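You operate a simulated robot arm through the tools that you are given. There is no shell and no other tool. Be economical: measure what you need, move in short steps, check, and stop when the job is done.

You run a simulated two-armed robot. Do the job below in one go: nothing can be reset, and whatever is moved stays where it is left.

## Task
On the top of the wrapped load, fold the rag in half.
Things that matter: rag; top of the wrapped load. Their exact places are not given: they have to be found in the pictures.

The check looks at the end state, three seconds after you hand in, the way a careful person would. Anything else that was tipped, shoved, dropped, spilled or broken makes it a failure. Flat cloth is picked up by pressing the open fingertips on it (5 to 10 N) and closing them slowly along it; thin cloth reads only 2 to 8 mm in the jaws.

## Robot
Two 7-joint arms with two-finger parallel grippers on one trunk, on a base that drives. Base frame: it is fixed to the floor where the robot stands at the start and does not move with it; the origin is under the middle of the robot, x ahead of it, y to its left, z up. Readings come in cm, rad, newtons and seconds.
The left shoulder is at the start at [7, 16.3, 74.5], the right one opposite. Places, roughly: top of the wrapped load [90, 10, 40]. Payload 3.43 kg a hand.
The tool frame of a hand sits at the grasp point between the pads (the TCP): z along the fingers, y along the line on which they close. The tips reach 3.4 cm beyond it. Largest opening 12.8 cm; finger width 2.4, thickness 1.2; the body of the gripper, 4.8 by 13 cm, starts 9.6 cm behind the TCP.
Orientation is that of the tool frame in the base frame, as a unit quaternion [x, y, z, w]. With the fingers straight down and closing along the base's y, the tool's x points along the base's -x, its y along +y and its z along -z.

## Interface
- The arms move only by the tool nudge_tool. It takes "left_commands", "right_commands" or both (then of equal length, played together; a hand with none holds still); each is a list of rows, each a list of 7 numbers: the shift along the tool's x, y, z in cm, then the turn, a rotation vector about the tool's x, y, z in rad, then the gripper command, from -1 (fully open) to 1 (shut), values between in proportion. In form: [[tx, ty, tz, rx, ry, rz, gripper], ...]. A call has 1 to 10 rows; each row is the pose to reach, as a shift and turn from the pose commanded when the call began, along the tool's axes at that moment. Each row takes 0.2 s and may step no farther than 5 cm and 0.15 rad from the row before; otherwise, or with a gripper value out of range, the whole call is refused. A pose out of reach is approached as far as the arm can. The call stops where the force on the tool passes 40 N (or 10 N more than at its start, if that is more) or the arm is blocked; 0.2 s more then pass. The fingers move at their own pace (about 15.3 cm/s each) and stop on an object; they squeeze with about 25 N. The grip force told is the motor's: it shows also when the fingers shut on nothing. Time passes only in rows, and 0.2 s behind the last, so rows that repeat a pose let the fingers close. It gives the time, the measured TCP pose, the force on the tool (base axes), the opening and the grip force at its end, in the units of the frame above (readings bear some noise), and new pictures: "show" is both (left out), scene, wrist or none (wrist: the cameras of the hands that moved).
- Cameras (640 x 400 px; columns grow to the right, rows downward): "scene" is now at [12.51, 1.49, 95.2]; the picture's right is [0.21, -0.98, -0.00], its down [-0.75, -0.16, -0.64] and it looks along [0.63, 0.13, -0.77] (base axes); focal length 285 px, centre (320, 200). "left" rides on the left gripper at [7.6, 1.1, -16] in its tool frame; the picture's right is [-0.15, 0.99, 0.00], its down [-0.88, -0.13, -0.46] and it looks along [-0.45, -0.07, 0.89] (tool axes); focal length 234 px, centre (320, 200). "right" rides on the right gripper at [7.6, -1.1, -16] in its tool frame; the picture's right is [0.15, 0.99, 0.00], its down [-0.88, 0.13, -0.46] and it looks along [-0.45, 0.07, 0.89] (tool axes); focal length 234 px, centre (320, 200).
- lift_body(by): slides the trunk up (or, below 0, down) by that many cm; the arms and the scene camera ride with it, the base frame stays. It gives what a move gives, with no picture.
- roll_base(legs): drives the robot by 1 to 6 legs, each [ahead, left, turn to the left] in cm, cm and rad, along the robot's own axes; the way and the turn of a leg run together, so that a leg with both is an arc; at most 150 cm and 3.142 rad a leg. The arms and the cameras ride along, it lands a little off, and it stops where it bumps. It gives what a move gives, and a new picture of the scene camera.
- head_to(pan, tilt): turns the head with the scene camera to pan (to the left, within 1.501 rad either way) and tilt (down, from -0.506 to 1.204), counted from straight ahead of the robot. It gives what a move gives, and a new picture of the scene camera.
- measure_at(camera, pixels): for up to 12 pixels [column, row] of the newest picture of that camera ("zoom" is the newest enlarged one), the place [x, y, z] in the base frame of the surface seen there, good to about 0.3 cm. The clock stands still meanwhile.
- inspect(camera, box): a new picture of the part [left, top, right, bottom] of that camera's present view, enlarged. The clock stands still meanwhile.
- sign_off(): hands the job in; it is judged then, once.

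Go step by step. Measure first, check grasps and placings, and put right what went wrong. The budget is 80 turns and 260 pictures, counting those below and the enlarged ones. Unless the task says otherwise, let go and move clear before handing in, and close with one line.

The tools are called after "Call:" by a JSON object that holds its "name" and its "arguments". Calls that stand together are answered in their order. nudge_tool: Moves the arms, as the interface text tells. Its arguments: {"type":"object","properties":{"left_commands":{"type":"array","items":{"type":"array","items":{"type":"number"}}},"right_commands":{"type":"array","items":{"type":"array","items":{"type":"number"}}},"show":{"type":"string","enum":["both","scene","wrist","none"]}},"required":[]} The other tools are called the same way: lift_body (by) slides the trunk up or down; roll_base (legs) drives the base; head_to (pan, tilt) turns the head that bears the scene camera; measure_at (camera, pixels) gives the place of the surface under pixels of a picture; inspect (camera, box) takes an enlarged picture of a part of a camera's view; sign_off () hands the job in.

At the start:

```text
t: 0.0
left_eef_pos: [57.27, 17.89, 59.27]
left_ee_rot: [0.0, 1.0, 0.0, 0.0]
left_ft_force: [-0.8, 0.5, 1.3]
left_finger_gap: 12.79
left_gripper_force: 0.0
right_eef_pos: [60.05, -27.63, 60.19]
right_ee_rot: [0.0, 1.0, 0.0, 0.0]
right_ft_force: [0.3, 1.0, 0.0]
right_finger_gap: 12.83
right_gripper_force: 0.0
trunk travel left (down, up): [-22.5, 71.5]
robot x, y, heading: [-0.03, -0.14, -0.002]
head pan, tilt: [0.208, 0.876]
```

scene: 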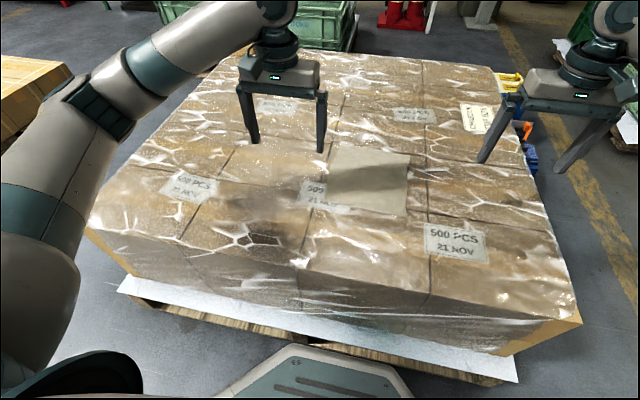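
right: 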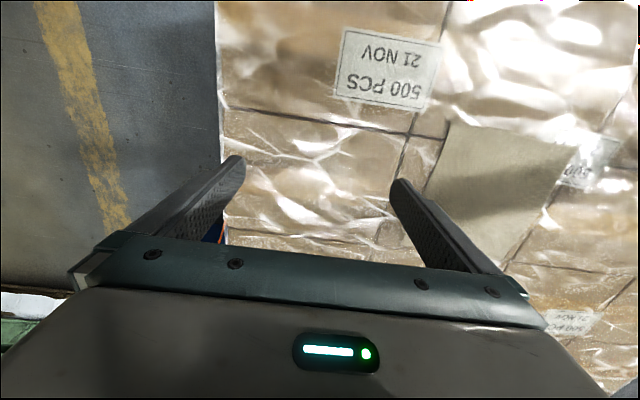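
left: 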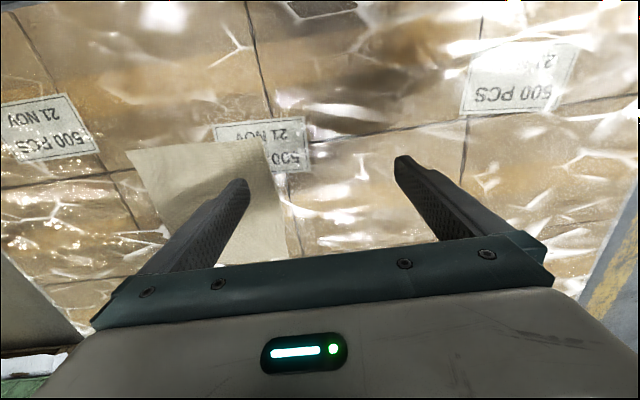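

The rag is the plain beige square at about (330..410, 147..215) in the scene picture. I'll enlarge it to find its corners.

Call:
{"name": "inspect", "arguments": {"camera": "scene", "box": [280, 120, 456, 230]}}

Call:
{"name": "measure_at", "arguments": {"camera": "scene", "pixels": [[336, 148], [409, 155], [405, 214], [326, 206], [368, 180], [300, 230], [440, 180], [440, 230]]}}

```text
3.64 times, centred on (368, 175) of scene
```

zoom: 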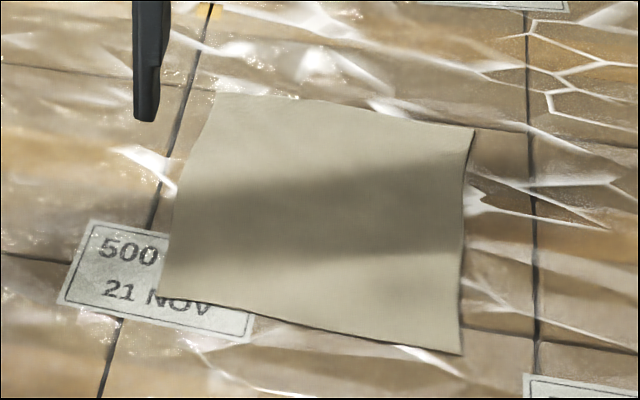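

```text
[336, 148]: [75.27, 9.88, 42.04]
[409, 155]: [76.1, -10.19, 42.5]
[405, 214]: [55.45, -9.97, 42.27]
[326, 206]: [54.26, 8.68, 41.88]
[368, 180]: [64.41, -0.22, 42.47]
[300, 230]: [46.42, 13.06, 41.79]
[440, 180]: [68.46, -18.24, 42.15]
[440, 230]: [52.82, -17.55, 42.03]
```

The rag is about 20 cm square and lies on the load at z≈42. I'll refine its corners from the enlarged picture.

Call:
{"name": "measure_at", "arguments": {"camera": "zoom", "pixels": [[216, 95], [472, 130], [460, 352], [163, 294], [340, 108], [310, 325], [180, 200], [463, 240], [195, 85], [490, 130], [150, 310]]}}

```text
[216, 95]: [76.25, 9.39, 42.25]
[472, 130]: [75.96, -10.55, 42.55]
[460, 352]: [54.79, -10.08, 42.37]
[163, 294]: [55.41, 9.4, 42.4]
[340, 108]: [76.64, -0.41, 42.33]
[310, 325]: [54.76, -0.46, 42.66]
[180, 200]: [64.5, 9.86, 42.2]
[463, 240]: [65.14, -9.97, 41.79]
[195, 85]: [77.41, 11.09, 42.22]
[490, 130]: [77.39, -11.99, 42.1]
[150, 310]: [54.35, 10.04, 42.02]
```

The rag spans x 55–76 and y −10 to 9.6. I'll bring both hands over the two near corners, turning them 90° so the fingers close along x and the hands stay narrow in y.

Call:
{"name": "nudge_tool", "arguments": {"left_commands": [[0, -1, 0.9, 0, 0, 0.15, 0.4], [0, -2, 1.8, 0, 0, 0.3, 0.4], [0, -3, 2.8, 0, 0, 0.45, 0.4], [0, -4, 3.7, 0, 0, 0.6, 0.4], [0, -5, 4.6, 0, 0, 0.75, 0.4], [0, -6, 5.6, 0, 0, 0.9, 0.4], [0, -7, 6.5, 0, 0, 1.05, 0.4], [0, -8, 7.4, 0, 0, 1.2, 0.4], [0, -9, 8.4, 0, 0, 1.35, 0.4], [0, -9.7, 9.3, 0, 0, 1.5, 0.4]], "right_commands": [[0.3, 1.9, 1, 0, 0, -0.15, 0.4], [0.6, 3.8, 2, 0, 0, -0.3, 0.4], [0.9, 5.7, 3, 0, 0, -0.45, 0.4], [1.2, 7.6, 4, 0, 0, -0.6, 0.4], [1.5, 9.5, 5, 0, 0, -0.75, 0.4], [1.8, 11.4, 6, 0, 0, -0.9, 0.4], [2.1, 13.2, 7, 0, 0, -1.05, 0.4], [2.4, 15.1, 8, 0, 0, -1.2, 0.4], [2.7, 17, 9.1, 0, 0, -1.35, 0.4], [3, 18.9, 10.2, 0, 0, -1.5, 0.4]]}}

```text
t: 2.2
left_eef_pos: [57.29, 8.24, 50.2]
left_ee_rot: [0.683, 0.731, -0.001, -0.001]
left_ft_force: [0.5, -0.4, 0.1]
left_finger_gap: 3.84
left_gripper_force: 0.1
right_eef_pos: [56.88, -8.67, 49.84]
right_ee_rot: [-0.683, 0.731, 0.0, 0.0]
right_ft_force: [0.3, 0.2, -0.4]
right_finger_gap: 3.84
right_gripper_force: 0.1
trunk travel left (down, up): [-22.5, 71.5]
robot x, y, heading: [0.31, -0.01, -0.001]
head pan, tilt: [0.208, 0.876]
```

scene: 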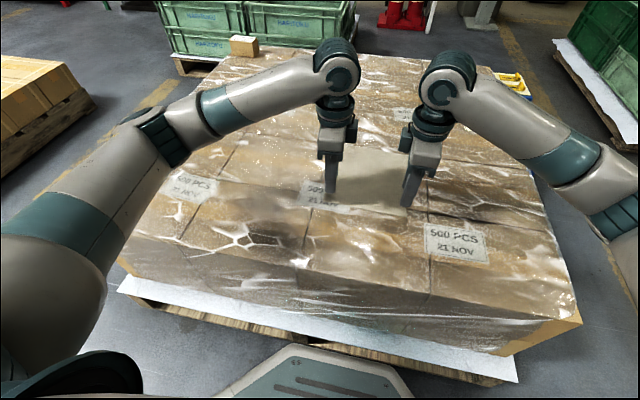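
right: 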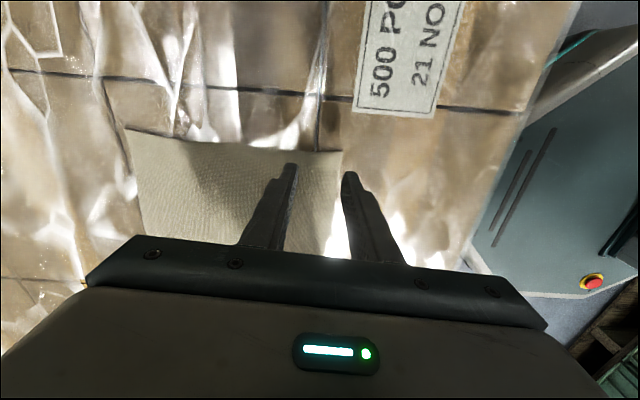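
left: 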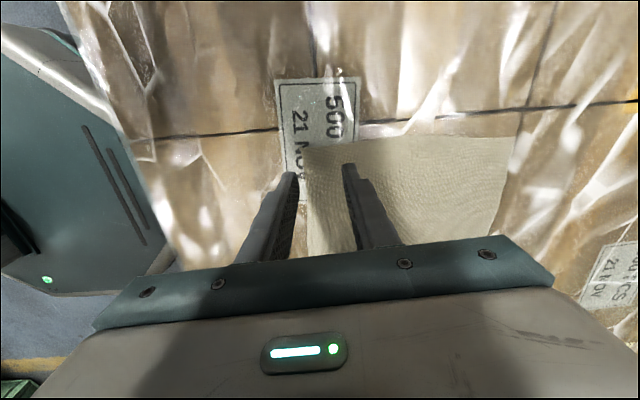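

The near edge sits right at the outer fingers in both wrist pictures. I'll finish the turn, shift about 1.3 cm onto the cloth and go down to just above it.

Call:
{"name": "nudge_tool", "arguments": {"left_commands": [[0, 0.6, 1, 0, 0, 0.07, 0.4], [0, 1.2, 2, 0, 0, 0.07, 0.4], [0, 1.2, 3, 0, 0, 0.07, 0.4], [0, 1.2, 3.7, 0, 0, 0.07, 0.4], [0, 1.2, 3.9, 0, 0, 0.07, 0.4]], "right_commands": [[0, -0.8, 1, 0, 0, -0.07, 0.4], [0, -1.5, 2, 0, 0, -0.07, 0.4], [0, -1.5, 3, 0, 0, -0.07, 0.4], [0, -1.5, 3.3, 0, 0, -0.07, 0.4], [0, -1.5, 3.5, 0, 0, -0.07, 0.4]], "show": "wrist"}}

```text
t: 3.4
left_eef_pos: [58.44, 8.38, 46.19]
left_ee_rot: [0.707, 0.708, -0.001, -0.001]
left_ft_force: [-0.6, -0.7, 0.1]
left_finger_gap: 3.84
left_gripper_force: 0.0
right_eef_pos: [58.38, -8.75, 46.39]
right_ee_rot: [-0.707, 0.707, 0.0, 0.0]
right_ft_force: [0.2, 0.6, 0.2]
right_finger_gap: 3.85
right_gripper_force: 0.1
trunk travel left (down, up): [-22.5, 71.5]
robot x, y, heading: [0.13, 0.11, 0.002]
head pan, tilt: [0.208, 0.876]
```

right: 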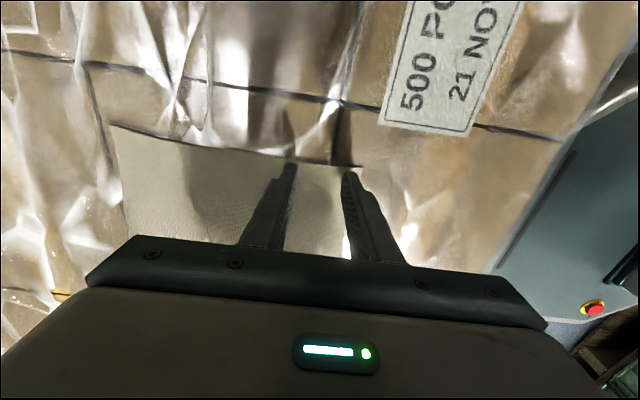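
left: 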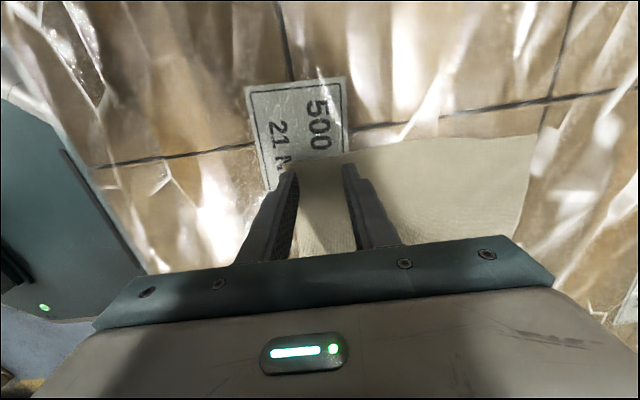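

Outer fingers are over the near edge, though the tips reach the side edges (row ~165), so I'll move 0.7 cm inward. Then I'll press down in small steps and read the force.

Call:
{"name": "nudge_tool", "arguments": {"left_commands": [[-0.7, 0, 0, 0, 0, 0, 0.4], [-0.7, 0, 0.3, 0, 0, 0, 0.4], [-0.7, 0, 0.5, 0, 0, 0, 0.4]], "right_commands": [[-0.7, 0, 0, 0, 0, 0, 0.4], [-0.7, 0, 0.3, 0, 0, 0, 0.4], [-0.7, 0, 0.6, 0, 0, 0, 0.4]], "show": "none"}}

```text
t: 4.2
left_eef_pos: [58.46, 7.69, 45.8]
left_ee_rot: [0.706, 0.708, 0.001, 0.002]
left_ft_force: [-1.7, 0.4, 6.1]
left_finger_gap: 3.85
left_gripper_force: 0.0
right_eef_pos: [58.51, -8.1, 45.83]
right_ee_rot: [0.707, -0.707, 0.0, -0.001]
right_ft_force: [0.1, 0.1, 0.1]
right_finger_gap: 3.82
right_gripper_force: 0.1
trunk travel left (down, up): [-22.5, 71.5]
robot x, y, heading: [-0.07, -0.1, -0.001]
head pan, tilt: [0.208, 0.876]
```

The left hand presses with 6 N; the right isn't touching yet. I'll lower the right a little more.

Call:
{"name": "nudge_tool", "arguments": {"left_commands": [[0, 0, 0, 0, 0, 0, 0.4], [0, 0, 0.05, 0, 0, 0, 0.4]], "right_commands": [[0, 0, 0.15, 0, 0, 0, 0.4], [0, 0, 0.25, 0, 0, 0, 0.4]], "show": "none"}}

```text
t: 4.8
left_eef_pos: [58.5, 7.81, 45.79]
left_ee_rot: [0.707, 0.708, 0.001, 0.001]
left_ft_force: [0.6, 1.7, 9.6]
left_finger_gap: 3.84
left_gripper_force: 0.0
right_eef_pos: [58.5, -8.05, 45.61]
right_ee_rot: [-0.707, 0.708, -0.001, 0.001]
right_ft_force: [0.4, -1.4, 4.6]
right_finger_gap: 3.83
right_gripper_force: 0.2
trunk travel left (down, up): [-22.5, 71.5]
robot x, y, heading: [0.06, -0.13, -0.002]
head pan, tilt: [0.208, 0.876]
```

Both press now (9.6 N and 4.6 N). I'll add a touch on the right and close both slowly.

Call:
{"name": "nudge_tool", "arguments": {"left_commands": [[0, 0, 0, 0, 0, 0, 0.47], [0, 0, 0, 0, 0, 0, 0.54], [0, 0, 0, 0, 0, 0, 0.61], [0, 0, 0, 0, 0, 0, 0.68], [0, 0, 0, 0, 0, 0, 0.75], [0, 0, 0, 0, 0, 0, 0.82], [0, 0, 0, 0, 0, 0, 0.89], [0, 0, 0, 0, 0, 0, 0.96], [0, 0, 0, 0, 0, 0, 1], [0, 0, 0, 0, 0, 0, 1]], "right_commands": [[0, 0, 0.05, 0, 0, 0, 0.47], [0, 0, 0.06, 0, 0, 0, 0.54], [0, 0, 0.06, 0, 0, 0, 0.61], [0, 0, 0.06, 0, 0, 0, 0.68], [0, 0, 0.06, 0, 0, 0, 0.75], [0, 0, 0.06, 0, 0, 0, 0.82], [0, 0, 0.06, 0, 0, 0, 0.89], [0, 0, 0.06, 0, 0, 0, 0.96], [0, 0, 0.06, 0, 0, 0, 1], [0, 0, 0.06, 0, 0, 0, 1]]}}

```text
t: 7.0
left_eef_pos: [58.32, 7.62, 45.66]
left_ee_rot: [0.707, 0.707, 0.0, 0.0]
left_ft_force: [-1.0, 0.1, 6.3]
left_finger_gap: 0.69
left_gripper_force: 25.3
right_eef_pos: [58.38, -8.09, 45.68]
right_ee_rot: [-0.707, 0.707, 0.0, 0.001]
right_ft_force: [-2.1, 0.9, 20.3]
right_finger_gap: 0.7
right_gripper_force: 24.6
trunk travel left (down, up): [-22.5, 71.5]
robot x, y, heading: [0.39, 0.21, 0.005]
head pan, tilt: [0.208, 0.876]
```

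scene: 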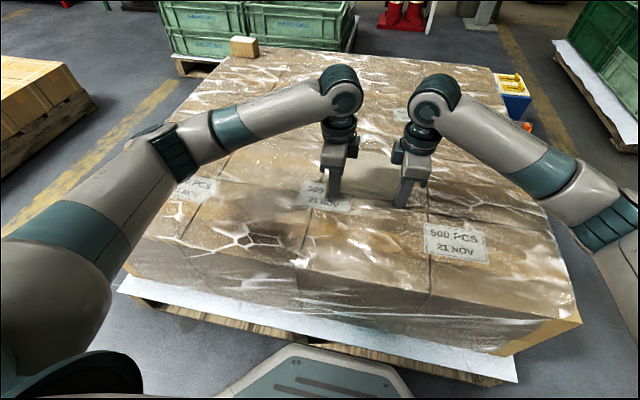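
right: 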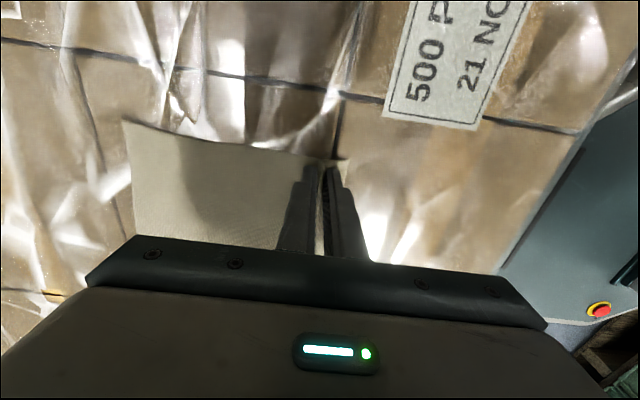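
left: 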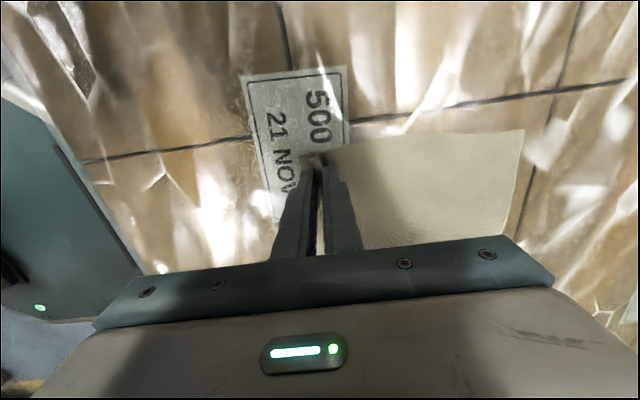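

Both jaws hold about 7 mm of doubled cloth. I'll lift 5 cm and check that it comes along.

Call:
{"name": "nudge_tool", "arguments": {"left_commands": [[0, 0, -0.7, 0, 0, 0, 1], [0, 0.5, -1.7, 0, 0, 0, 1], [0, 1, -2.7, 0, 0, 0, 1], [0, 1.5, -3.7, 0, 0, 0, 1], [0, 2, -5, 0, 0, 0, 1]], "right_commands": [[0, 0, -0.7, 0, 0, 0, 1], [0, -0.5, -1.7, 0, 0, 0, 1], [0, -1, -2.7, 0, 0, 0, 1], [0, -1.5, -3.7, 0, 0, 0, 1], [0, -2, -5, 0, 0, 0, 1]]}}

```text
t: 8.2
left_eef_pos: [60.49, 7.68, 50.62]
left_ee_rot: [0.707, 0.707, 0.001, 0.0]
left_ft_force: [-0.3, -1.1, 0.5]
left_finger_gap: 0.64
left_gripper_force: 25.1
right_eef_pos: [60.42, -8.08, 50.55]
right_ee_rot: [-0.707, 0.707, 0.001, 0.0]
right_ft_force: [0.5, 0.5, -0.5]
right_finger_gap: 0.21
right_gripper_force: 25.0
trunk travel left (down, up): [-22.5, 71.5]
robot x, y, heading: [0.25, -0.14, 0.001]
head pan, tilt: [0.208, 0.876]
```

scene: 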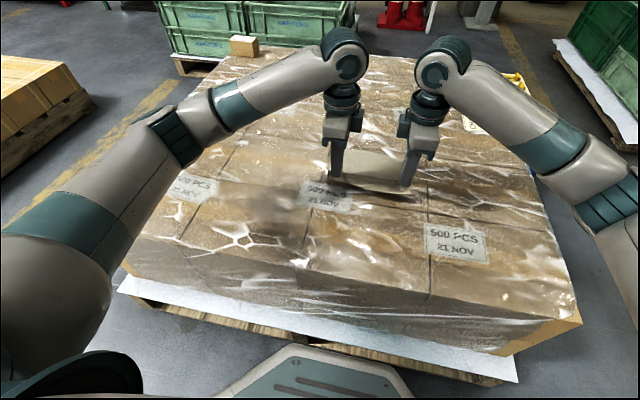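
right: 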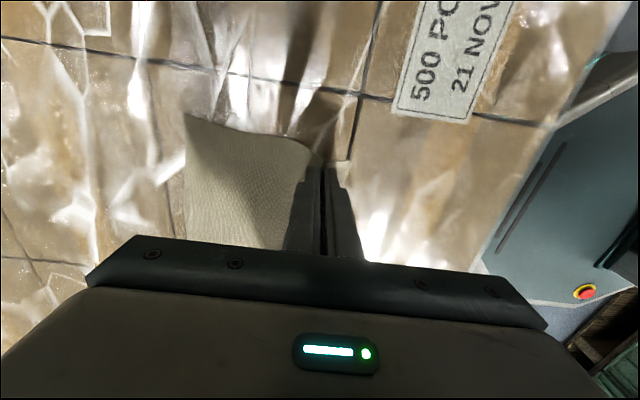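
left: 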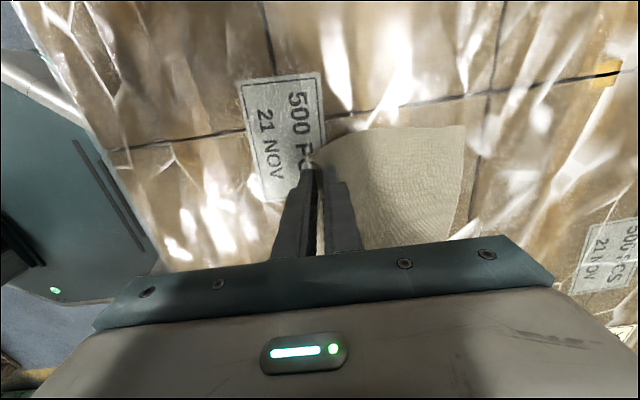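

Both near corners are up; the right gap is only 2.1 mm, perhaps a single layer. A closer look.

Call:
{"name": "inspect", "arguments": {"camera": "scene", "box": [300, 110, 460, 210]}}

Call:
{"name": "inspect", "arguments": {"camera": "right", "box": [170, 90, 410, 240]}}

```text
4.00 times, centred on (380, 160) of scene
```

zoom: 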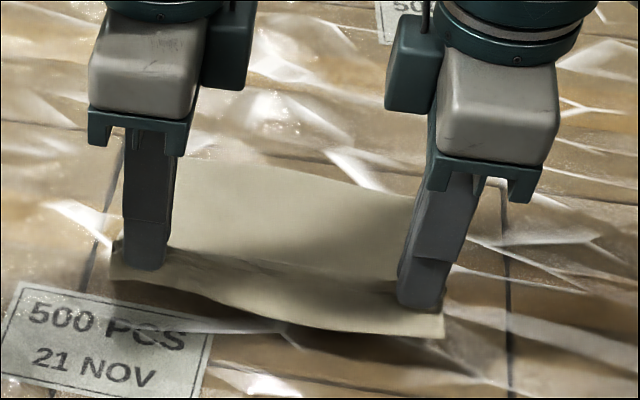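

```text
2.67 times, centred on (290, 165) of right
```

zoom: 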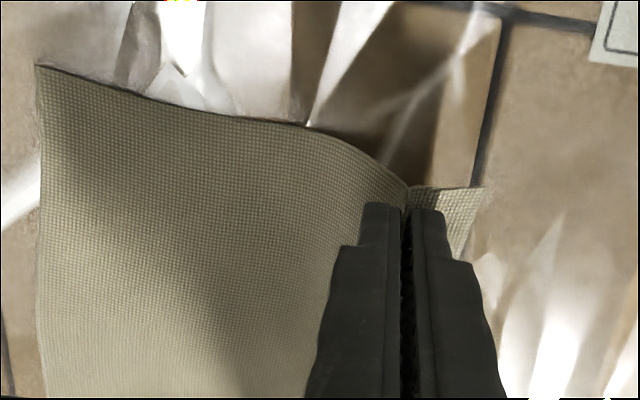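

The jaws hold a ruck with a ~2 cm flap of edge sticking out toward the robot, which would end up doubled back after the fold. I'll lay it down again, open, and look before regripping right at the edge.

Call:
{"name": "nudge_tool", "arguments": {"left_commands": [[0, -0.7, 1.3, 0, 0, 0, 1], [0, -1.4, 2.6, 0, 0, 0, 1], [0, -2.1, 3.9, 0, 0, 0, 1], [0, -2.2, 4.5, 0, 0, 0, 1], [0, -2.2, 4.5, 0, 0, 0, 0.7], [0, -2.2, 4.5, 0, 0, 0, 0.3], [0, -2.2, 3.5, 0, 0, 0, 0.2], [0, -3.2, 1.5, 0, 0, 0, 0.2], [0, -4.2, -0.5, 0, 0, 0, 0.2]], "right_commands": [[0, 0.7, 1.3, 0, 0, 0, 1], [0, 1.4, 2.6, 0, 0, 0, 1], [0, 2.1, 3.9, 0, 0, 0, 1], [0, 2.2, 4.5, 0, 0, 0, 1], [0, 2.2, 4.5, 0, 0, 0, 0.7], [0, 2.2, 4.5, 0, 0, 0, 0.3], [0, 2.2, 3.5, 0, 0, 0, 0.2], [0, 3.2, 1.5, 0, 0, 0, 0.2], [0, 4.2, -0.5, 0, 0, 0, 0.2]]}}

Call:
{"name": "inspect", "arguments": {"camera": "scene", "box": [300, 120, 460, 220]}}

```text
t: 10.2
left_eef_pos: [56.24, 7.59, 50.98]
left_ee_rot: [0.707, 0.707, 0.0, 0.0]
left_ft_force: [0.0, -0.3, -0.3]
left_finger_gap: 5.14
left_gripper_force: 0.0
right_eef_pos: [56.02, -8.11, 51.01]
right_ee_rot: [-0.706, 0.708, -0.001, -0.001]
right_ft_force: [0.0, 0.8, 0.1]
right_finger_gap: 5.14
right_gripper_force: 0.1
trunk travel left (down, up): [-22.5, 71.5]
robot x, y, heading: [0.1, -0.09, 0.003]
head pan, tilt: [0.208, 0.876]
```

scene: 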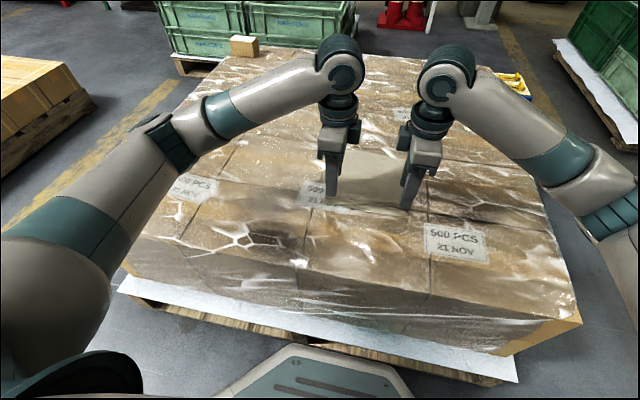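
right: 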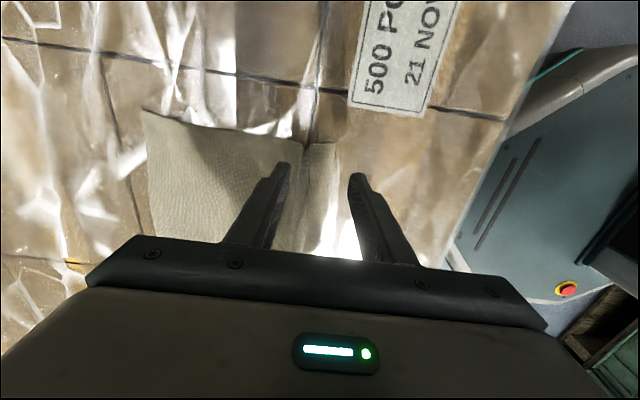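
left: 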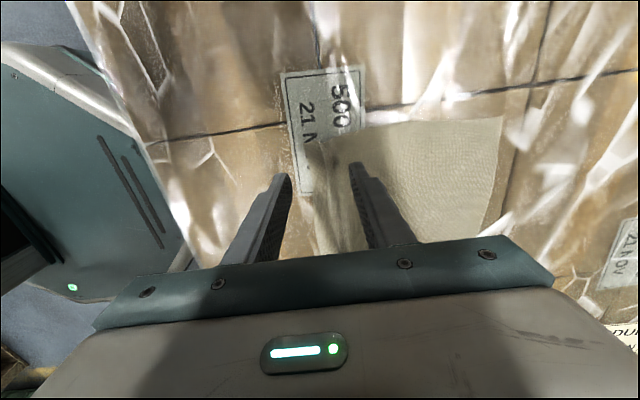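

```text
4.00 times, centred on (380, 170) of scene
```

zoom: 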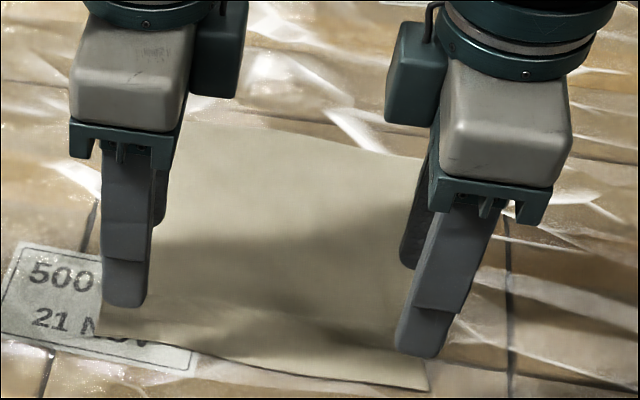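

The cloth sprang back nearly flat. I'll measure the near edge where it lies now.

Call:
{"name": "measure_at", "arguments": {"camera": "zoom", "pixels": [[105, 333], [200, 349], [300, 374], [424, 389], [424, 370], [300, 340], [200, 320], [135, 320]]}}

Call:
{"name": "measure_at", "arguments": {"camera": "left", "pixels": [[308, 140], [316, 200], [345, 180], [380, 150]]}}

Call:
{"name": "measure_at", "arguments": {"camera": "right", "pixels": [[336, 142], [325, 200], [303, 160], [250, 160]]}}

```text
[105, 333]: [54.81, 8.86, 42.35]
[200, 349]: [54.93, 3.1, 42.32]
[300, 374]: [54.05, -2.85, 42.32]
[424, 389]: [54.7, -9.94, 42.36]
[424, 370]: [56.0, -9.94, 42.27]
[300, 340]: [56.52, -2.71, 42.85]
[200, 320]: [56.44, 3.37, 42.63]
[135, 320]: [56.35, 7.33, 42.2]
```

```text
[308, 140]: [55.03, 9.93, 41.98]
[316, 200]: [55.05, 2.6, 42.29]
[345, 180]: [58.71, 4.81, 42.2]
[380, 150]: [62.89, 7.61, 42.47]
```

```text
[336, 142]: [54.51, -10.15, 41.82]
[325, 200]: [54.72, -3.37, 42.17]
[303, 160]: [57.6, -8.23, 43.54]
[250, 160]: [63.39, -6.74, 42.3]
```

The edge is at x≈54.8. I'll put the outer fingers just off the cloth (centre x≈55.4, 3.2 cm open) and press.

Call:
{"name": "nudge_tool", "arguments": {"left_commands": [[0, -0.8, 1.5, 0, 0, 0, 0.5], [0, -0.8, 3, 0, 0, 0, 0.5], [0, -0.8, 4.5, 0, 0, 0, 0.5], [0, -0.8, 5, 0, 0, 0, 0.5], [0, -0.8, 5.2, 0, 0, 0, 0.5], [0, -0.8, 5.25, 0, 0, 0, 0.5]], "right_commands": [[0, 0.6, 1.5, 0, 0, 0, 0.5], [0, 0.6, 3, 0, 0, 0, 0.5], [0, 0.6, 4.5, 0, 0, 0, 0.5], [0, 0.6, 5, 0, 0, 0, 0.5], [0, 0.6, 5.25, 0, 0, 0, 0.5], [0, 0.6, 5.35, 0, 0, 0, 0.5]], "show": "wrist"}}

```text
t: 11.6
left_eef_pos: [55.43, 7.63, 45.88]
left_ee_rot: [0.707, 0.707, 0.0, 0.0]
left_ft_force: [0.4, -0.6, -0.7]
left_finger_gap: 3.22
left_gripper_force: 0.1
right_eef_pos: [55.6, -8.06, 45.56]
right_ee_rot: [-0.707, 0.707, 0.0, 0.0]
right_ft_force: [0.3, 0.0, 0.2]
right_finger_gap: 3.2
right_gripper_force: 0.0
trunk travel left (down, up): [-22.5, 71.5]
robot x, y, heading: [0.12, 0.41, -0.002]
head pan, tilt: [0.208, 0.876]
```

right: 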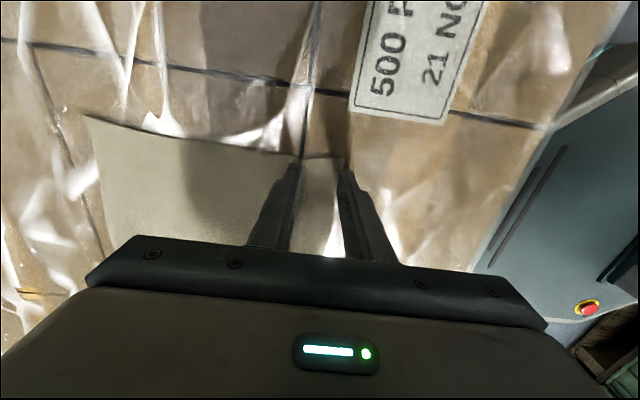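
left: 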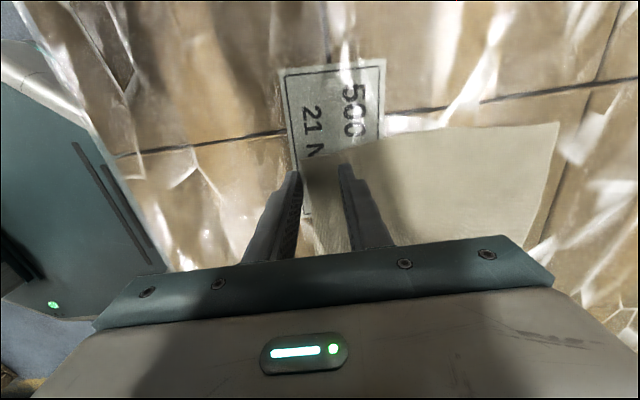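

The edge lies just inside the outer fingers on both hands, with no force yet. Press further.

Call:
{"name": "nudge_tool", "arguments": {"left_commands": [[0, 0, 0.1, 0, 0, 0, 0.5], [0, 0, 0.2, 0, 0, 0, 0.5]], "right_commands": [[0, 0.2, 0, 0, 0, 0, 0.5], [0, 0.2, 0.1, 0, 0, 0, 0.5]], "show": "none"}}

```text
t: 12.2
left_eef_pos: [55.44, 7.67, 45.74]
left_ee_rot: [0.707, 0.707, 0.0, 0.0]
left_ft_force: [0.0, -1.1, 0.5]
left_finger_gap: 3.18
left_gripper_force: 0.0
right_eef_pos: [55.47, -8.19, 45.63]
right_ee_rot: [0.707, -0.707, 0.0, -0.001]
right_ft_force: [-0.5, 1.0, 6.3]
right_finger_gap: 3.2
right_gripper_force: 0.1
trunk travel left (down, up): [-22.5, 71.5]
robot x, y, heading: [-0.06, 0.15, 0.003]
head pan, tilt: [0.208, 0.876]
```

Call:
{"name": "nudge_tool", "arguments": {"left_commands": [[0, 0, 0.1, 0, 0, 0, 0.5], [0, 0, 0.18, 0, 0, 0, 0.5]], "show": "none"}}

```text
t: 12.8
left_eef_pos: [55.44, 7.71, 45.7]
left_ee_rot: [0.707, 0.708, 0.0, 0.003]
left_ft_force: [-1.0, -2.4, 10.7]
left_finger_gap: 3.18
left_gripper_force: 0.1
right_eef_pos: [55.5, -8.19, 45.73]
right_ee_rot: [-0.707, 0.708, -0.001, 0.001]
right_ft_force: [1.1, 0.4, 5.7]
right_finger_gap: 3.21
right_gripper_force: 0.1
trunk travel left (down, up): [-22.5, 71.5]
robot x, y, heading: [-0.2, 0.15, -0.003]
head pan, tilt: [0.208, 0.876]
```

Both press well (10.7 N and 5.7 N). Close slowly.

Call:
{"name": "nudge_tool", "arguments": {"left_commands": [[0, 0, 0, 0, 0, 0, 0.55], [0, 0, 0, 0, 0, 0, 0.6], [0, 0, 0, 0, 0, 0, 0.66], [0, 0, 0, 0, 0, 0, 0.72], [0, 0, 0, 0, 0, 0, 0.78], [0, 0, 0, 0, 0, 0, 0.84], [0, 0, 0, 0, 0, 0, 0.9], [0, 0, 0, 0, 0, 0, 0.96], [0, 0, 0, 0, 0, 0, 1], [0, 0, 0, 0, 0, 0, 1]], "right_commands": [[0, 0, 0, 0, 0, 0, 0.55], [0, 0, 0, 0, 0, 0, 0.6], [0, 0, 0, 0, 0, 0, 0.66], [0, 0, 0, 0, 0, 0, 0.72], [0, 0, 0, 0, 0, 0, 0.78], [0, 0, 0, 0, 0, 0, 0.84], [0, 0, 0, 0, 0, 0, 0.9], [0, 0, 0, 0, 0, 0, 0.96], [0, 0, 0, 0, 0, 0, 1], [0, 0, 0, 0, 0, 0, 1]], "show": "wrist"}}

Call:
{"name": "inspect", "arguments": {"camera": "scene", "box": [300, 120, 460, 220]}}

```text
t: 15.0
left_eef_pos: [55.43, 7.79, 45.67]
left_ee_rot: [0.707, 0.708, 0.002, 0.001]
left_ft_force: [4.0, -0.4, 27.9]
left_finger_gap: 0.22
left_gripper_force: 25.0
right_eef_pos: [55.35, -8.11, 45.55]
right_ee_rot: [-0.706, 0.708, -0.001, 0.0]
right_ft_force: [0.0, -0.3, 1.0]
right_finger_gap: 0.18
right_gripper_force: 24.8
trunk travel left (down, up): [-22.5, 71.5]
robot x, y, heading: [0.15, 0.16, -0.003]
head pan, tilt: [0.208, 0.876]
```

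right: 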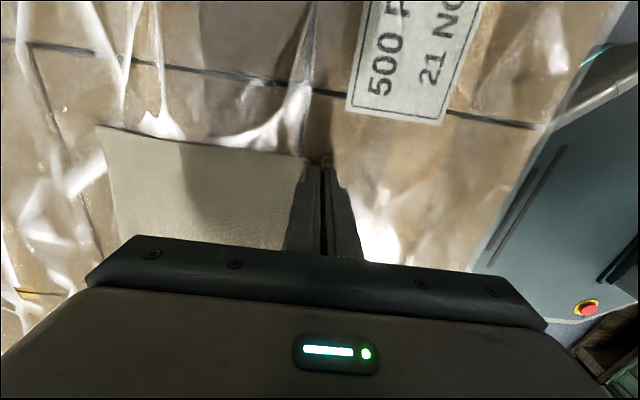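
left: 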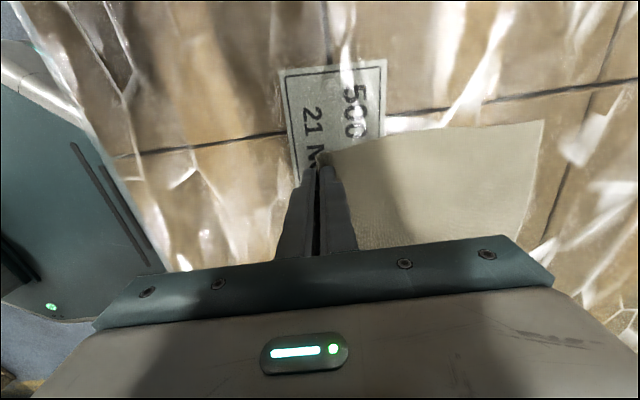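

```text
4.00 times, centred on (380, 170) of scene
```

zoom: 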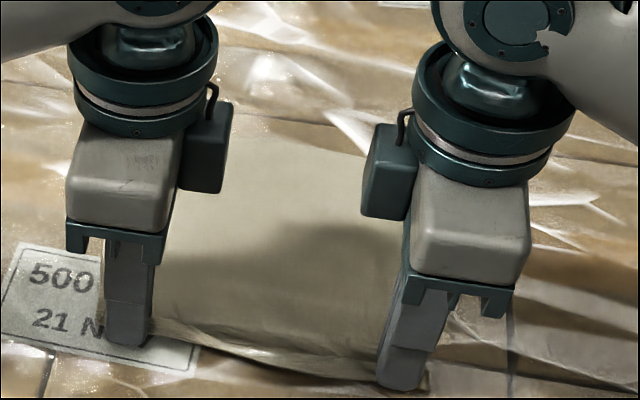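

Gaps of about 2 mm in both jaws match a single layer pinched right at the edge. I'll lift 5 cm to confirm the hold.

Call:
{"name": "nudge_tool", "arguments": {"left_commands": [[0, 0, -0.7, 0, 0, 0, 1], [0, 0.5, -1.7, 0, 0, 0, 1], [0, 1, -2.7, 0, 0, 0, 1], [0, 1.5, -3.7, 0, 0, 0, 1], [0, 2, -5, 0, 0, 0, 1]], "right_commands": [[0, 0, -0.7, 0, 0, 0, 1], [0, -0.5, -1.7, 0, 0, 0, 1], [0, -1, -2.7, 0, 0, 0, 1], [0, -1.5, -3.7, 0, 0, 0, 1], [0, -2, -5, 0, 0, 0, 1]], "show": "wrist"}}

Call:
{"name": "inspect", "arguments": {"camera": "scene", "box": [300, 110, 460, 210]}}

```text
t: 16.2
left_eef_pos: [57.44, 7.86, 50.46]
left_ee_rot: [0.706, 0.708, 0.0, 0.0]
left_ft_force: [-1.1, -0.3, -0.7]
left_finger_gap: 0.23
left_gripper_force: 24.8
right_eef_pos: [57.34, -8.05, 50.59]
right_ee_rot: [-0.706, 0.708, 0.0, 0.0]
right_ft_force: [0.3, -0.3, -0.6]
right_finger_gap: 0.18
right_gripper_force: 24.7
trunk travel left (down, up): [-22.5, 71.5]
robot x, y, heading: [-0.01, -0.2, 0.003]
head pan, tilt: [0.208, 0.876]
```

right: 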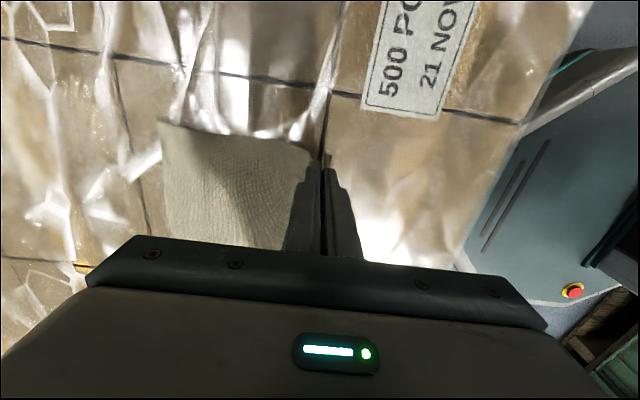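
left: 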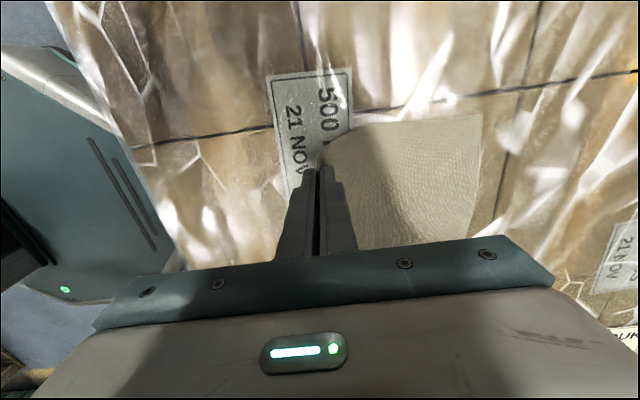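

```text
4.00 times, centred on (380, 160) of scene
```

zoom: 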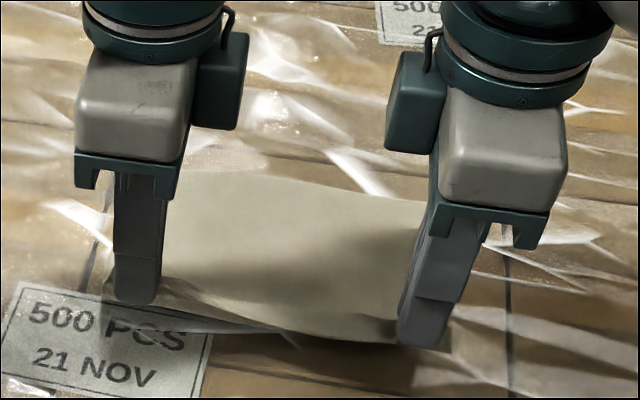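

Clean edge grip with no flap. I'll check where the far edge lies before carrying over.

Call:
{"name": "measure_at", "arguments": {"camera": "zoom", "pixels": [[190, 168], [300, 180], [400, 197], [190, 175], [300, 187], [400, 204]]}}

Call:
{"name": "measure_at", "arguments": {"camera": "left", "pixels": [[478, 117], [466, 200], [474, 117], [462, 200]]}}

Call:
{"name": "measure_at", "arguments": {"camera": "right", "pixels": [[161, 124], [165, 200], [169, 200]]}}

```text
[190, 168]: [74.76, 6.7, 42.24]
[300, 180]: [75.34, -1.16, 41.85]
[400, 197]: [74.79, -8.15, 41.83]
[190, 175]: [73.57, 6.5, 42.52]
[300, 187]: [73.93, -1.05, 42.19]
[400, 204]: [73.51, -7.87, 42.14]
```

```text
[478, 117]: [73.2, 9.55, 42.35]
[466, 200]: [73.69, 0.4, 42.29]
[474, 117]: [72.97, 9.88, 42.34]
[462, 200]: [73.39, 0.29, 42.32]
```

```text
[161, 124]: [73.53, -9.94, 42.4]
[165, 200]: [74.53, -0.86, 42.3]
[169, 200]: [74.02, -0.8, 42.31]
```

The far edge now lies at x≈74.2, so the crease will be at x≈64.5. I'll carry the held edge up and over in an arc, first to just past the crease.

Call:
{"name": "nudge_tool", "arguments": {"left_commands": [[0, 1, -1.3, 0, 0, 0, 1], [0, 2, -2.4, 0, 0, 0, 1], [0, 3.2, -3.3, 0, 0, 0, 1], [0, 4.4, -3.9, 0, 0, 0, 1], [0, 5.6, -4.3, 0, 0, 0, 1], [0, 6.8, -4.5, 0, 0, 0, 1], [0, 8, -4.5, 0, 0, 0, 1], [0, 9, -4.4, 0, 0, 0, 1]], "right_commands": [[0, -1, -1.3, 0, 0, 0, 1], [0, -2, -2.4, 0, 0, 0, 1], [0, -3.2, -3.3, 0, 0, 0, 1], [0, -4.4, -3.9, 0, 0, 0, 1], [0, -5.6, -4.3, 0, 0, 0, 1], [0, -6.8, -4.5, 0, 0, 0, 1], [0, -8, -4.5, 0, 0, 0, 1], [0, -9, -4.4, 0, 0, 0, 1]]}}

Call:
{"name": "inspect", "arguments": {"camera": "scene", "box": [300, 100, 460, 200]}}

```text
t: 18.0
left_eef_pos: [66.44, 7.69, 54.97]
left_ee_rot: [0.707, 0.707, 0.001, 0.0]
left_ft_force: [0.0, -0.2, 0.0]
left_finger_gap: 0.21
left_gripper_force: 24.9
right_eef_pos: [66.43, -8.07, 54.95]
right_ee_rot: [0.708, -0.706, -0.001, 0.0]
right_ft_force: [-0.3, 0.3, 0.0]
right_finger_gap: 0.17
right_gripper_force: 24.7
trunk travel left (down, up): [-22.5, 71.5]
robot x, y, heading: [0.36, 0.01, 0.003]
head pan, tilt: [0.208, 0.876]
```

scene: 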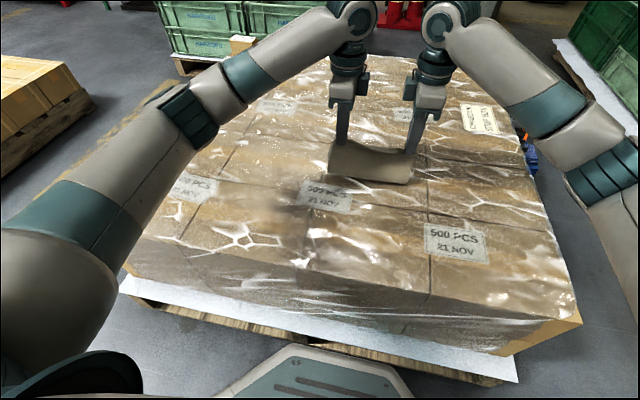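
right: 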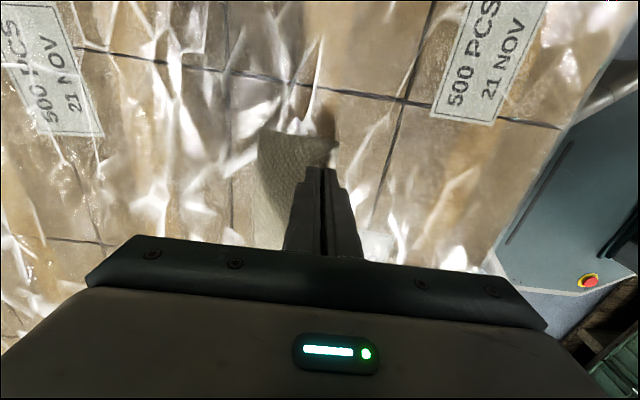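
left: 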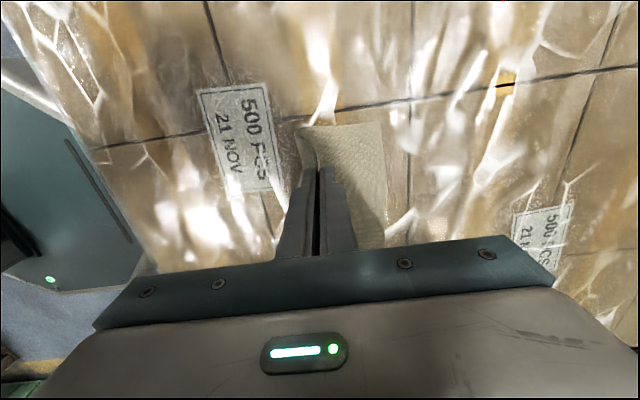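

```text
4.00 times, centred on (380, 150) of scene
```

zoom: 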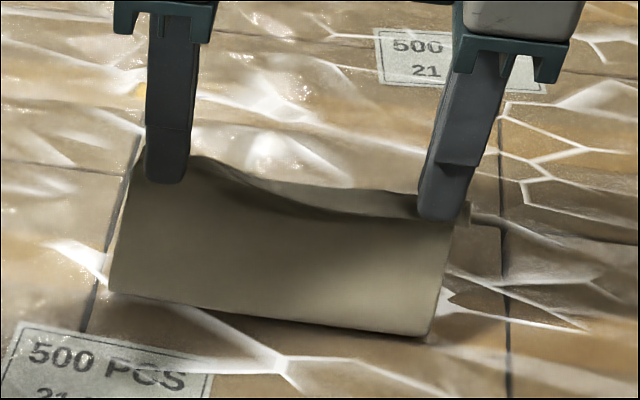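

The rag folds nicely; measure the crease and the far edge before laying down.

Call:
{"name": "measure_at", "arguments": {"camera": "left", "pixels": [[381, 126], [383, 200], [377, 160]]}}

Call:
{"name": "measure_at", "arguments": {"camera": "right", "pixels": [[259, 130], [257, 200], [262, 160]]}}

Call:
{"name": "measure_at", "arguments": {"camera": "zoom", "pixels": [[112, 288], [260, 312], [420, 332], [385, 190], [300, 182]]}}

```text
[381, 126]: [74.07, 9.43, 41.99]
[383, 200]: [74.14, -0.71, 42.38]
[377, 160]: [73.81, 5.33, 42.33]
```

```text
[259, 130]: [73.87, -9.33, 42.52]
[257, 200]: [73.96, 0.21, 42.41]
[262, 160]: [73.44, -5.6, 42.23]
```

```text
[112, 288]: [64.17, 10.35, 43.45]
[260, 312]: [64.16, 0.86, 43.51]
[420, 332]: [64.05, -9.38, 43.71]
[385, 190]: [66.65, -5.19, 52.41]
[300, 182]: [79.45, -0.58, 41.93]
```

The far edge is at x≈74.1, straight. I'll lay the held edge down over it at x≈73.8, spreading the hands slightly.

Call:
{"name": "nudge_tool", "arguments": {"left_commands": [[0.1, 1.2, 0.3, 0, 0, 0, 1], [0.2, 2.4, 0.9, 0, 0, 0, 1], [0.3, 3.6, 1.8, 0, 0, 0, 1], [0.4, 4.7, 3, 0, 0, 0, 1], [0.5, 5.7, 4.4, 0, 0, 0, 1], [0.5, 6.5, 5.9, 0, 0, 0, 1], [0.5, 7.1, 7.3, 0, 0, 0, 1], [0.5, 7.4, 8.2, 0, 0, 0, 1], [0.5, 7.4, 8.5, 0, 0, 0, 1], [0.5, 7.4, 8.5, 0, 0, 0, 1]], "right_commands": [[0.1, -1.2, 0.3, 0, 0, 0, 1], [0.2, -2.4, 0.9, 0, 0, 0, 1], [0.3, -3.6, 1.8, 0, 0, 0, 1], [0.4, -4.7, 3, 0, 0, 0, 1], [0.5, -5.7, 4.4, 0, 0, 0, 1], [0.5, -6.5, 5.9, 0, 0, 0, 1], [0.5, -7.1, 7.3, 0, 0, 0, 1], [0.5, -7.4, 8.2, 0, 0, 0, 1], [0.5, -7.4, 8.5, 0, 0, 0, 1], [0.5, -7.4, 8.5, 0, 0, 0, 1]]}}

Call:
{"name": "inspect", "arguments": {"camera": "scene", "box": [300, 100, 460, 200]}}

```text
t: 20.2
left_eef_pos: [73.88, 8.2, 46.36]
left_ee_rot: [0.707, 0.707, 0.0, 0.0]
left_ft_force: [0.6, -8.9, -0.4]
left_finger_gap: 0.22
left_gripper_force: 25.4
right_eef_pos: [73.85, -8.51, 46.46]
right_ee_rot: [0.708, -0.707, 0.0, 0.0]
right_ft_force: [0.1, 8.4, 0.4]
right_finger_gap: 0.18
right_gripper_force: 25.0
trunk travel left (down, up): [-22.5, 71.5]
robot x, y, heading: [0.29, -0.33, 0.001]
head pan, tilt: [0.208, 0.876]
```

scene: 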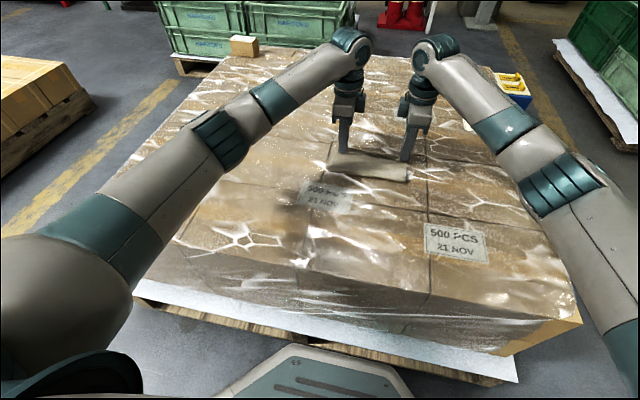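
right: 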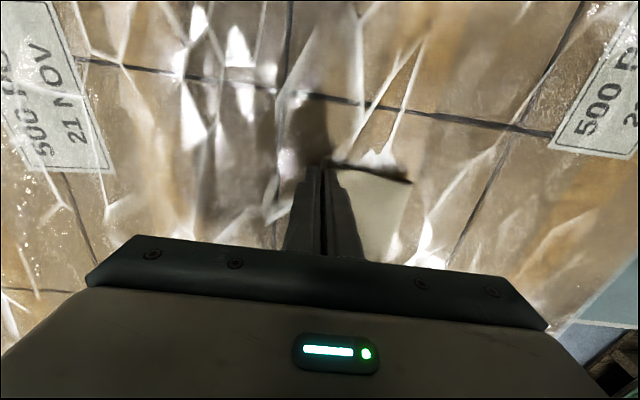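
left: 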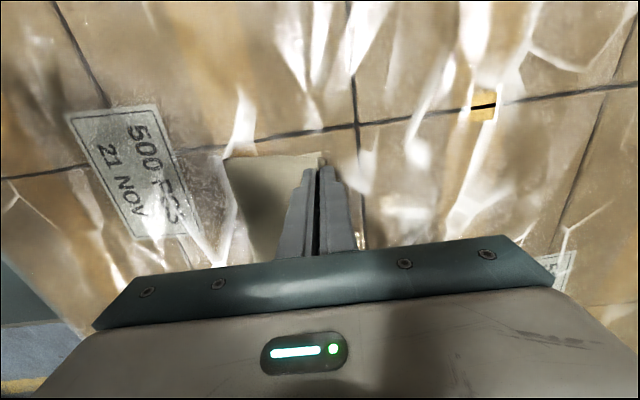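

```text
4.00 times, centred on (380, 150) of scene
```

zoom: 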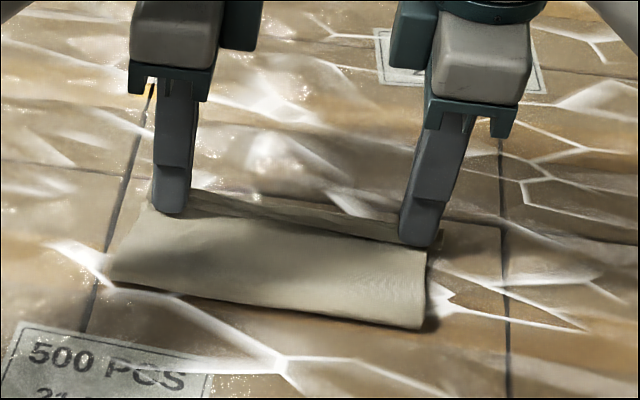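

The edge lies over the far edge, slightly overstretched (9 N sideways). I'll ease in, lower a little, open narrowly and lift straight off.

Call:
{"name": "nudge_tool", "arguments": {"left_commands": [[-0.35, 0.1, 0, 0, 0, 0, 1], [-0.35, 0.2, 0.3, 0, 0, 0, 1], [-0.35, 0.2, 0.3, 0, 0, 0, 0.85], [-0.35, 0.2, 0.3, 0, 0, 0, 0.7], [-0.35, 0.2, 0.3, 0, 0, 0, 0.7], [-0.35, 0.2, -1, 0, 0, 0, 0.7], [-0.35, 0.2, -3, 0, 0, 0, 0.7], [-0.35, 0.2, -6, 0, 0, 0, 0.7], [3, 0.2, -9, 0, 0, 0, 0.7]], "right_commands": [[-0.35, -0.1, 0, 0, 0, 0, 1], [-0.35, -0.2, 0.3, 0, 0, 0, 1], [-0.35, -0.2, 0.3, 0, 0, 0, 0.85], [-0.35, -0.2, 0.3, 0, 0, 0, 0.7], [-0.35, -0.2, 0.3, 0, 0, 0, 0.7], [-0.35, -0.2, -1, 0, 0, 0, 0.7], [-0.35, -0.2, -3, 0, 0, 0, 0.7], [-0.35, -0.2, -6, 0, 0, 0, 0.7], [3, -0.2, -9, 0, 0, 0, 0.7]]}}

Call:
{"name": "inspect", "arguments": {"camera": "scene", "box": [300, 100, 460, 200]}}

```text
t: 22.2
left_eef_pos: [74.05, 11.13, 55.55]
left_ee_rot: [0.706, 0.708, 0.0, -0.001]
left_ft_force: [-0.5, -0.6, 0.4]
left_finger_gap: 1.94
left_gripper_force: 0.0
right_eef_pos: [73.96, -11.62, 55.54]
right_ee_rot: [0.707, -0.707, 0.001, 0.0]
right_ft_force: [-0.5, 0.2, 0.8]
right_finger_gap: 1.9
right_gripper_force: 0.2
trunk travel left (down, up): [-22.5, 71.5]
robot x, y, heading: [-0.21, 0.09, 0.003]
head pan, tilt: [0.208, 0.876]
```

scene: 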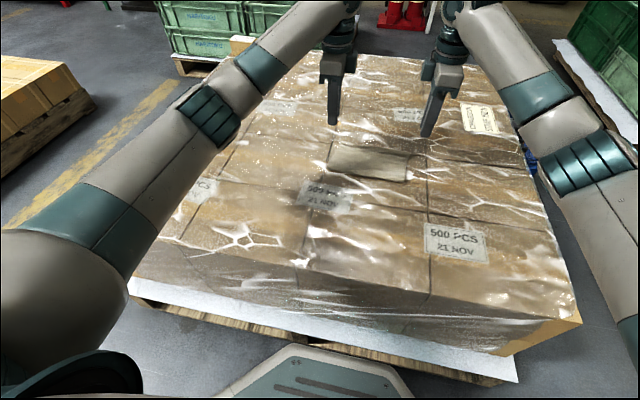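
right: 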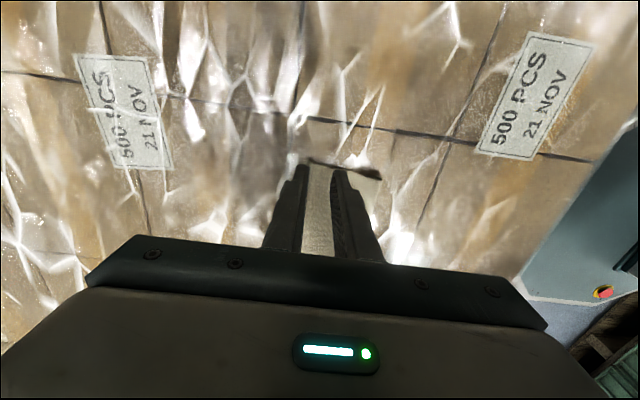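
left: 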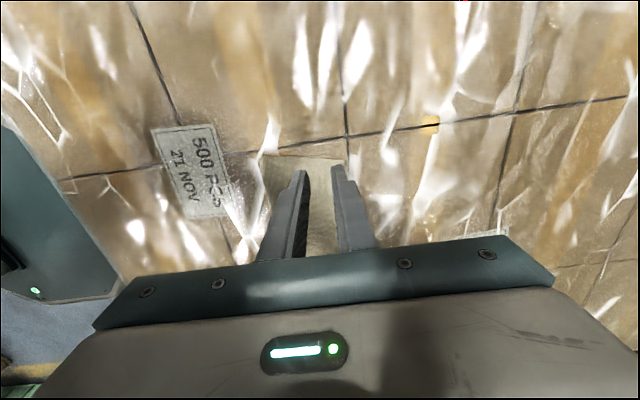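

```text
4.00 times, centred on (380, 150) of scene
```

zoom: 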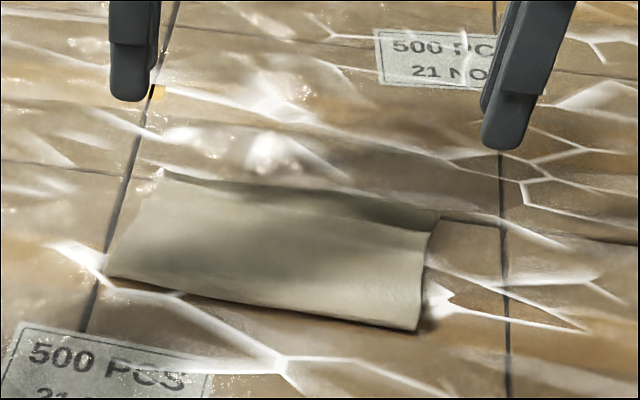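

The rag is folded with edges matching. I'll measure how flat it lies.

Call:
{"name": "measure_at", "arguments": {"camera": "zoom", "pixels": [[115, 272], [260, 300], [412, 325], [140, 230], [270, 250], [415, 270], [168, 177], [300, 195], [432, 218], [290, 280]]}}

```text
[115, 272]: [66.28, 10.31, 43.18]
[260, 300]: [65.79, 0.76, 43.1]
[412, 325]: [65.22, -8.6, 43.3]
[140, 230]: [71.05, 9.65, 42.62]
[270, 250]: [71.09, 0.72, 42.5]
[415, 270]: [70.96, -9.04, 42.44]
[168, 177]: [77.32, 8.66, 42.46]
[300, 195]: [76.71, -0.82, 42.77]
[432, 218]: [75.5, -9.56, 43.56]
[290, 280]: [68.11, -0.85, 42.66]
```

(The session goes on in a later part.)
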